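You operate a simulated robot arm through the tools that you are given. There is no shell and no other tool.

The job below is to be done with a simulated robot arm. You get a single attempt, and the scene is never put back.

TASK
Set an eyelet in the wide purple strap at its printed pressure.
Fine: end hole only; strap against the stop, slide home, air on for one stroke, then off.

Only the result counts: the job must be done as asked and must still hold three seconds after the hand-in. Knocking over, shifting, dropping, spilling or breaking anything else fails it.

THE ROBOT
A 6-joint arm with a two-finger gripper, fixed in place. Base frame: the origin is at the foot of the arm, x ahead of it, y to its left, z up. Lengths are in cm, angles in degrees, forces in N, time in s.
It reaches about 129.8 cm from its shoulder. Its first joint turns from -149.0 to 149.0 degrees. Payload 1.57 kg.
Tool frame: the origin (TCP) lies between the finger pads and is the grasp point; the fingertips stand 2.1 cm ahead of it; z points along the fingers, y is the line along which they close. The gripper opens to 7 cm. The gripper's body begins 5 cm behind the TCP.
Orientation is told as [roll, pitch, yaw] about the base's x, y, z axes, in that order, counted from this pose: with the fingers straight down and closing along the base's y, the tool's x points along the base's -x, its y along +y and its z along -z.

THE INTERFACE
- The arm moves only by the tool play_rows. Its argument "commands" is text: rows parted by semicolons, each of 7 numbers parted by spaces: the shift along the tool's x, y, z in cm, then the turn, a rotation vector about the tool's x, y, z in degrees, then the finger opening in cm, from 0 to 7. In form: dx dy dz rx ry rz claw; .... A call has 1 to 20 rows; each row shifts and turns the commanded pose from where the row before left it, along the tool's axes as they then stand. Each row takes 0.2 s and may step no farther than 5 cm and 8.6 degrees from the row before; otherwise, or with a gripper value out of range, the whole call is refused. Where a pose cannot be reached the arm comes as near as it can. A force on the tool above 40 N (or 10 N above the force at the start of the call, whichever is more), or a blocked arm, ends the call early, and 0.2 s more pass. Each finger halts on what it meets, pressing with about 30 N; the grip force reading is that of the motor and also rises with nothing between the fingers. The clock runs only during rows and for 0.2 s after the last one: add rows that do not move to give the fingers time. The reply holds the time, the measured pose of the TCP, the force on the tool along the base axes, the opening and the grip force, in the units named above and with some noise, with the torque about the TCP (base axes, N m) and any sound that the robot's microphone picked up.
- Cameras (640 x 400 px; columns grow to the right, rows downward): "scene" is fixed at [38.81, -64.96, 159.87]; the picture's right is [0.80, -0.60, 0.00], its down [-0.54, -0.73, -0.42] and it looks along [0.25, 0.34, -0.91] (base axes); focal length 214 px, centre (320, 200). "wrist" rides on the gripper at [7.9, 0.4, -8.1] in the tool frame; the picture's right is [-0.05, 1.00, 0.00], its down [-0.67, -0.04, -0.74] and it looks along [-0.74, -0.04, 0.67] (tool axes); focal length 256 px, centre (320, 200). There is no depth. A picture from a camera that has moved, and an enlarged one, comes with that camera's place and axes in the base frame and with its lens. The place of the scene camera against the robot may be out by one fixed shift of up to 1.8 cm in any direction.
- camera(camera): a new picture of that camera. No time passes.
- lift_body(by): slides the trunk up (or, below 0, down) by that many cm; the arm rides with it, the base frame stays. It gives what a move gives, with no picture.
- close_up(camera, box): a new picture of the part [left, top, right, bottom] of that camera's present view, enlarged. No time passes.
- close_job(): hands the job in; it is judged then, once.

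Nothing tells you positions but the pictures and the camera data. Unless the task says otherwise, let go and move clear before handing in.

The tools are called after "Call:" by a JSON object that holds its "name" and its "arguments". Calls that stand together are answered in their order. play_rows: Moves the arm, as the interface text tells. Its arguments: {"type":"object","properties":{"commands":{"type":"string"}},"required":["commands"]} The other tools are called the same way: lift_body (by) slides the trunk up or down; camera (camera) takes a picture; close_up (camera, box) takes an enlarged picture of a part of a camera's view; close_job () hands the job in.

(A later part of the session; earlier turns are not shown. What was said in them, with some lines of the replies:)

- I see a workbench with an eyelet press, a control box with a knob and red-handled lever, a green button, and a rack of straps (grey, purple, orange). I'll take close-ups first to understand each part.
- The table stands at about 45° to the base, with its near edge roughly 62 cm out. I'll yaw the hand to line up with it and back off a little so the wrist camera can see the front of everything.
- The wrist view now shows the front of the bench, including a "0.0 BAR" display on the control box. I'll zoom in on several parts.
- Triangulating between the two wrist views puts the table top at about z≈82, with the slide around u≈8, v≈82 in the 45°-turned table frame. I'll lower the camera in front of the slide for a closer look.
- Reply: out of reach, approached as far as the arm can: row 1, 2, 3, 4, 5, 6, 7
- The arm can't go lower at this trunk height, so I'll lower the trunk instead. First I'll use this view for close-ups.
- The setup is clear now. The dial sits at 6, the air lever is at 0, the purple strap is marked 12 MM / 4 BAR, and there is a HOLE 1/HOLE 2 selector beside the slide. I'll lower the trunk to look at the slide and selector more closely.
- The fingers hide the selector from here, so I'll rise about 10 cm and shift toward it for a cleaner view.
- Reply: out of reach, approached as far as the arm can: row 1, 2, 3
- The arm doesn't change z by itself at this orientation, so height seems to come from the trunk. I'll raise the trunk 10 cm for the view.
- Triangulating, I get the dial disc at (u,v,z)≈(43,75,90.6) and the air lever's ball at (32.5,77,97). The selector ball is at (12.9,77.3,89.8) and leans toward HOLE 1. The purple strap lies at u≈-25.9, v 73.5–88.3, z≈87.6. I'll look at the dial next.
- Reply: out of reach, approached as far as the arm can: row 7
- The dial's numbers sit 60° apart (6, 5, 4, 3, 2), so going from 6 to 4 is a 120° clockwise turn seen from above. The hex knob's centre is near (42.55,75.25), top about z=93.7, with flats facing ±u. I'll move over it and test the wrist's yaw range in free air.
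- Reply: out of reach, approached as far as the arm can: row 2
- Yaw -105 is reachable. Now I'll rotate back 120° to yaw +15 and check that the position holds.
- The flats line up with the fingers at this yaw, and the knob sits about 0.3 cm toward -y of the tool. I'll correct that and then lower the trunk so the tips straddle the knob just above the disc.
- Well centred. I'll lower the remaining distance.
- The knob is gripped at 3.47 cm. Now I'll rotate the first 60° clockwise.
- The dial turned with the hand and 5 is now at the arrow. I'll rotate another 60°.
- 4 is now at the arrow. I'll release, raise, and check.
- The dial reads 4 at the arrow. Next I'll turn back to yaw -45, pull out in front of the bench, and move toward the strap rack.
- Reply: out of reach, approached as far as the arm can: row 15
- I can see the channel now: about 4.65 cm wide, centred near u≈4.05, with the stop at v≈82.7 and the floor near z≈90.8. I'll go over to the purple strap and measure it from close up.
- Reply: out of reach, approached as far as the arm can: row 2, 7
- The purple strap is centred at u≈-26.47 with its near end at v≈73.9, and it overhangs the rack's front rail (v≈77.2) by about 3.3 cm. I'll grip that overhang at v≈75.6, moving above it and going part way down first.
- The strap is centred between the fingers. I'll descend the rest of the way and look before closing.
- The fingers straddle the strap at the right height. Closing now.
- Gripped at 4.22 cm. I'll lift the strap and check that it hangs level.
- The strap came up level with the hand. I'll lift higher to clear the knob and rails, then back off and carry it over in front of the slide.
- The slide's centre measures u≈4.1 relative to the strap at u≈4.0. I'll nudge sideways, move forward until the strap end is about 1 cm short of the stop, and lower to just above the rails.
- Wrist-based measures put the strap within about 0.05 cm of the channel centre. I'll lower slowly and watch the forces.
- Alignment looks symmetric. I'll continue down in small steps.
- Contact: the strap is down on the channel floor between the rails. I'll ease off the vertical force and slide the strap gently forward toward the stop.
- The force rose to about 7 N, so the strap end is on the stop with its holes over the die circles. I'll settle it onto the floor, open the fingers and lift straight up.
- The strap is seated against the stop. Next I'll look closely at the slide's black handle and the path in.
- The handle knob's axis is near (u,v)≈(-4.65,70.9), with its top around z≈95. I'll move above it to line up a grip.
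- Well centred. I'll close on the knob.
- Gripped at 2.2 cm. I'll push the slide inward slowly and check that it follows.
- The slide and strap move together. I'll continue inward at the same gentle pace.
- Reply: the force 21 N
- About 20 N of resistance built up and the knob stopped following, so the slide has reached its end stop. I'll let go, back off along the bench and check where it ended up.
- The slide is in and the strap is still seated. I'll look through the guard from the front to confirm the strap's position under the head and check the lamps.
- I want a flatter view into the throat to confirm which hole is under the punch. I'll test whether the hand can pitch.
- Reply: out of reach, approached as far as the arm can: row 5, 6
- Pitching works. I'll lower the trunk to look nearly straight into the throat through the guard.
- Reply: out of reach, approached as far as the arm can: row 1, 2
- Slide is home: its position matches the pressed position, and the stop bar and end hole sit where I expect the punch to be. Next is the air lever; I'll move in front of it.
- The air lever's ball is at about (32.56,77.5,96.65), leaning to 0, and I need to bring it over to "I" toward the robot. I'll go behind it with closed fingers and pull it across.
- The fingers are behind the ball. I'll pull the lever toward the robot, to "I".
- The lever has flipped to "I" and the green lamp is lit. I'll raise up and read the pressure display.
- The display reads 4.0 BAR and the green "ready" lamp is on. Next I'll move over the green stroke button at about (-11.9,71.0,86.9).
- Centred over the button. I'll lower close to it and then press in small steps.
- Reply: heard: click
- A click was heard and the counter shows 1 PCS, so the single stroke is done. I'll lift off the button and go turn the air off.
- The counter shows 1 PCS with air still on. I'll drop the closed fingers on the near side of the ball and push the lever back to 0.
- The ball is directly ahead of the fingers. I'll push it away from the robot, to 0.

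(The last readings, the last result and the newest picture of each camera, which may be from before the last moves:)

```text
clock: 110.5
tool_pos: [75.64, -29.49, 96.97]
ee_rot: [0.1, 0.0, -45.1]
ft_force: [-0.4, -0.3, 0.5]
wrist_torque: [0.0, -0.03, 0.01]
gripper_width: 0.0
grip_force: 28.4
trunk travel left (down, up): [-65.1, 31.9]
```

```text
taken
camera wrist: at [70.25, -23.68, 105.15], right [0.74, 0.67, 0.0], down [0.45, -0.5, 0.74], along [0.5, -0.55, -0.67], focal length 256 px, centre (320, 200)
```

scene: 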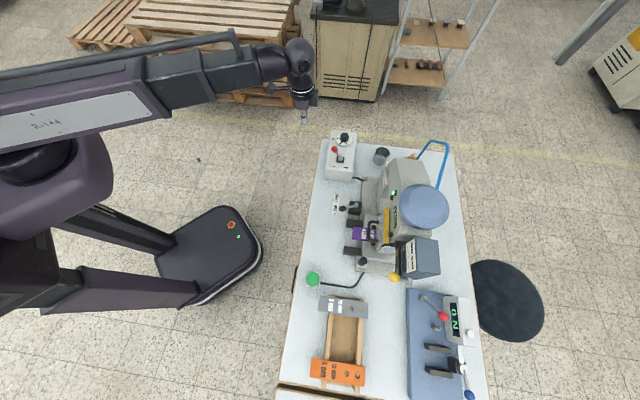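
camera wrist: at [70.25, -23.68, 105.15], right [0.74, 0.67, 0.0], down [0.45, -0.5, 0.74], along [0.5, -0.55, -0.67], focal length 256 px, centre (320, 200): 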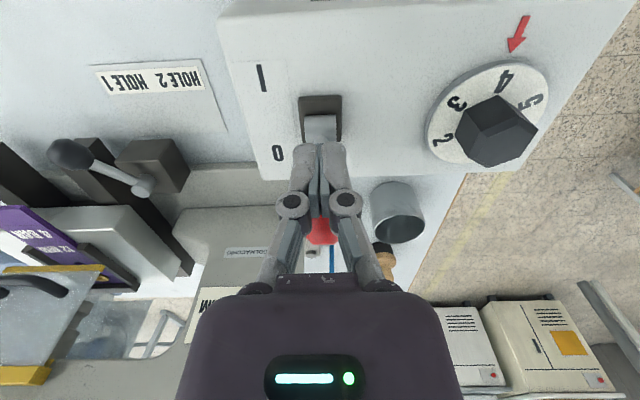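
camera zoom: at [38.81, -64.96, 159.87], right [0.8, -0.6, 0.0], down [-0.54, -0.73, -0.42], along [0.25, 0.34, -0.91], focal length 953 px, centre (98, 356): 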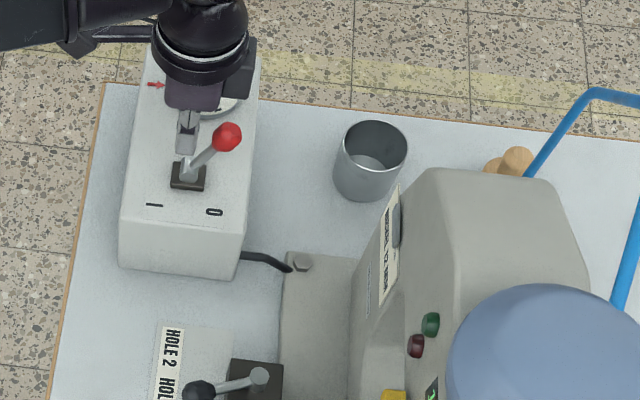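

The lever is back at 0 and the lamp is off. I'll move clear and do a final check.

Call:
{"name": "play_rows", "arguments": {"commands": "1 0 0 0 0 0 0; 0 0 0 0 0 0 0"}}

Call:
{"name": "lift_body", "arguments": {"by": 20}}

Call:
{"name": "play_rows", "arguments": {"commands": "4 -2 0 0 0 0 0; 4 -2 0 0 0 0 3; 4 -2 0 0 0 0 6; 4 -2 0 0 0 0 7; 4 -2 0 0 0 0 7; 0 0 0 0 0 0 7"}}

Call:
{"name": "camera", "arguments": {"camera": "wrist"}}

Call:
{"name": "camera", "arguments": {"camera": "scene"}}

```text
clock: 111.0
tool_pos: [74.89, -29.06, 97.04]
ee_rot: [0.0, -0.1, -45.0]
ft_force: [-0.9, 0.1, -0.2]
wrist_torque: [-0.02, -0.01, 0.04]
gripper_width: 0.0
grip_force: 28.6
trunk travel left (down, up): [-65.1, 31.9]
```

```text
clock: 113.2
tool_pos: [74.99, -28.96, 116.93]
ee_rot: [0.0, 0.0, -45.1]
ft_force: [0.2, -0.6, -0.1]
wrist_torque: [0.02, -0.04, 0.0]
gripper_width: 0.01
grip_force: 28.5
trunk travel left (down, up): [-85.1, 11.9]
```

```text
clock: 114.6
tool_pos: [53.95, -22.37, 116.96]
ee_rot: [0.0, 0.0, -45.0]
ft_force: [0.1, 0.0, 1.0]
wrist_torque: [-0.03, 0.03, -0.01]
gripper_width: 6.99
grip_force: 0.0
out of reach, approached as far as the arm can: row 4
trunk travel left (down, up): [-85.1, 11.9]
```

```text
taken
camera wrist: at [48.55, -16.39, 125.12], right [0.74, 0.67, 0.0], down [0.45, -0.5, 0.74], along [0.5, -0.55, -0.67], focal length 256 px, centre (320, 200)
```

wrist: 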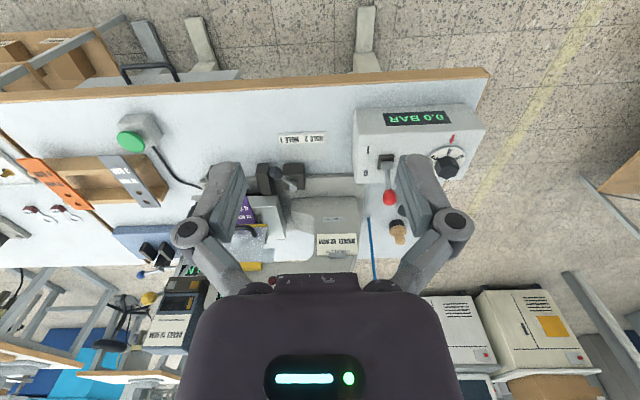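

```text
taken
```

scene: 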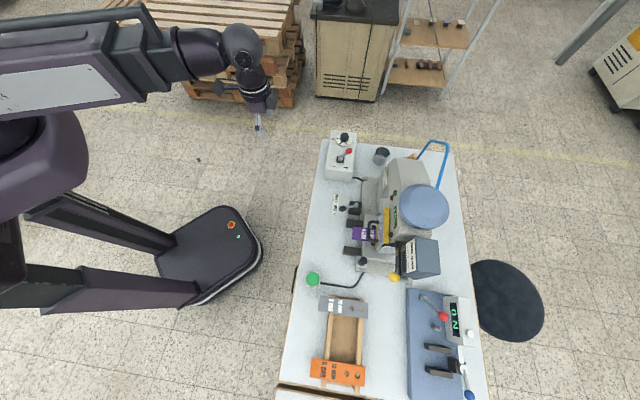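

The eyelet stroke is done, and I've found nothing out of place. The counter reads 1 PCS, the display is back at 0.0 BAR with the lever at 0, and the dial is on 4. The purple strap is still in the slide, which is home. The two other straps and everything else are where they were, and the hand is open and clear, so I'm handing in.

Call:
{"name": "close_job", "arguments": {}}

```text
The job is handed in.
```

The press made one stroke at 4.0 BAR on the purple strap, and the job is handed in. I couldn't see the finished eyelet because the guard is frosted, so I'm relying on the press's counter and where the slide stopped.

- **Pressure:** I turned the dial from 6 to 4, and the display read 4.0 BAR once the air was on.
- **Strap:** It went into the slide channel with its end pressed against the stop, and I pushed the slide in until it hit its end stop.
- **Hole:** The selector was already on HOLE 1, which I took to mean the end hole. By my measurements the end hole was under the punch, but I couldn't check that directly.
- **Stroke:** I pressed the green button once, heard a click, and the counter went from 0 to 1 PCS.
- **Air:** The lever is back at 0 and the display reads 0.0 BAR.

The strap is still in the slide, which I left home. The other straps and everything else on the bench look undisturbed, and the hand is open and clear.
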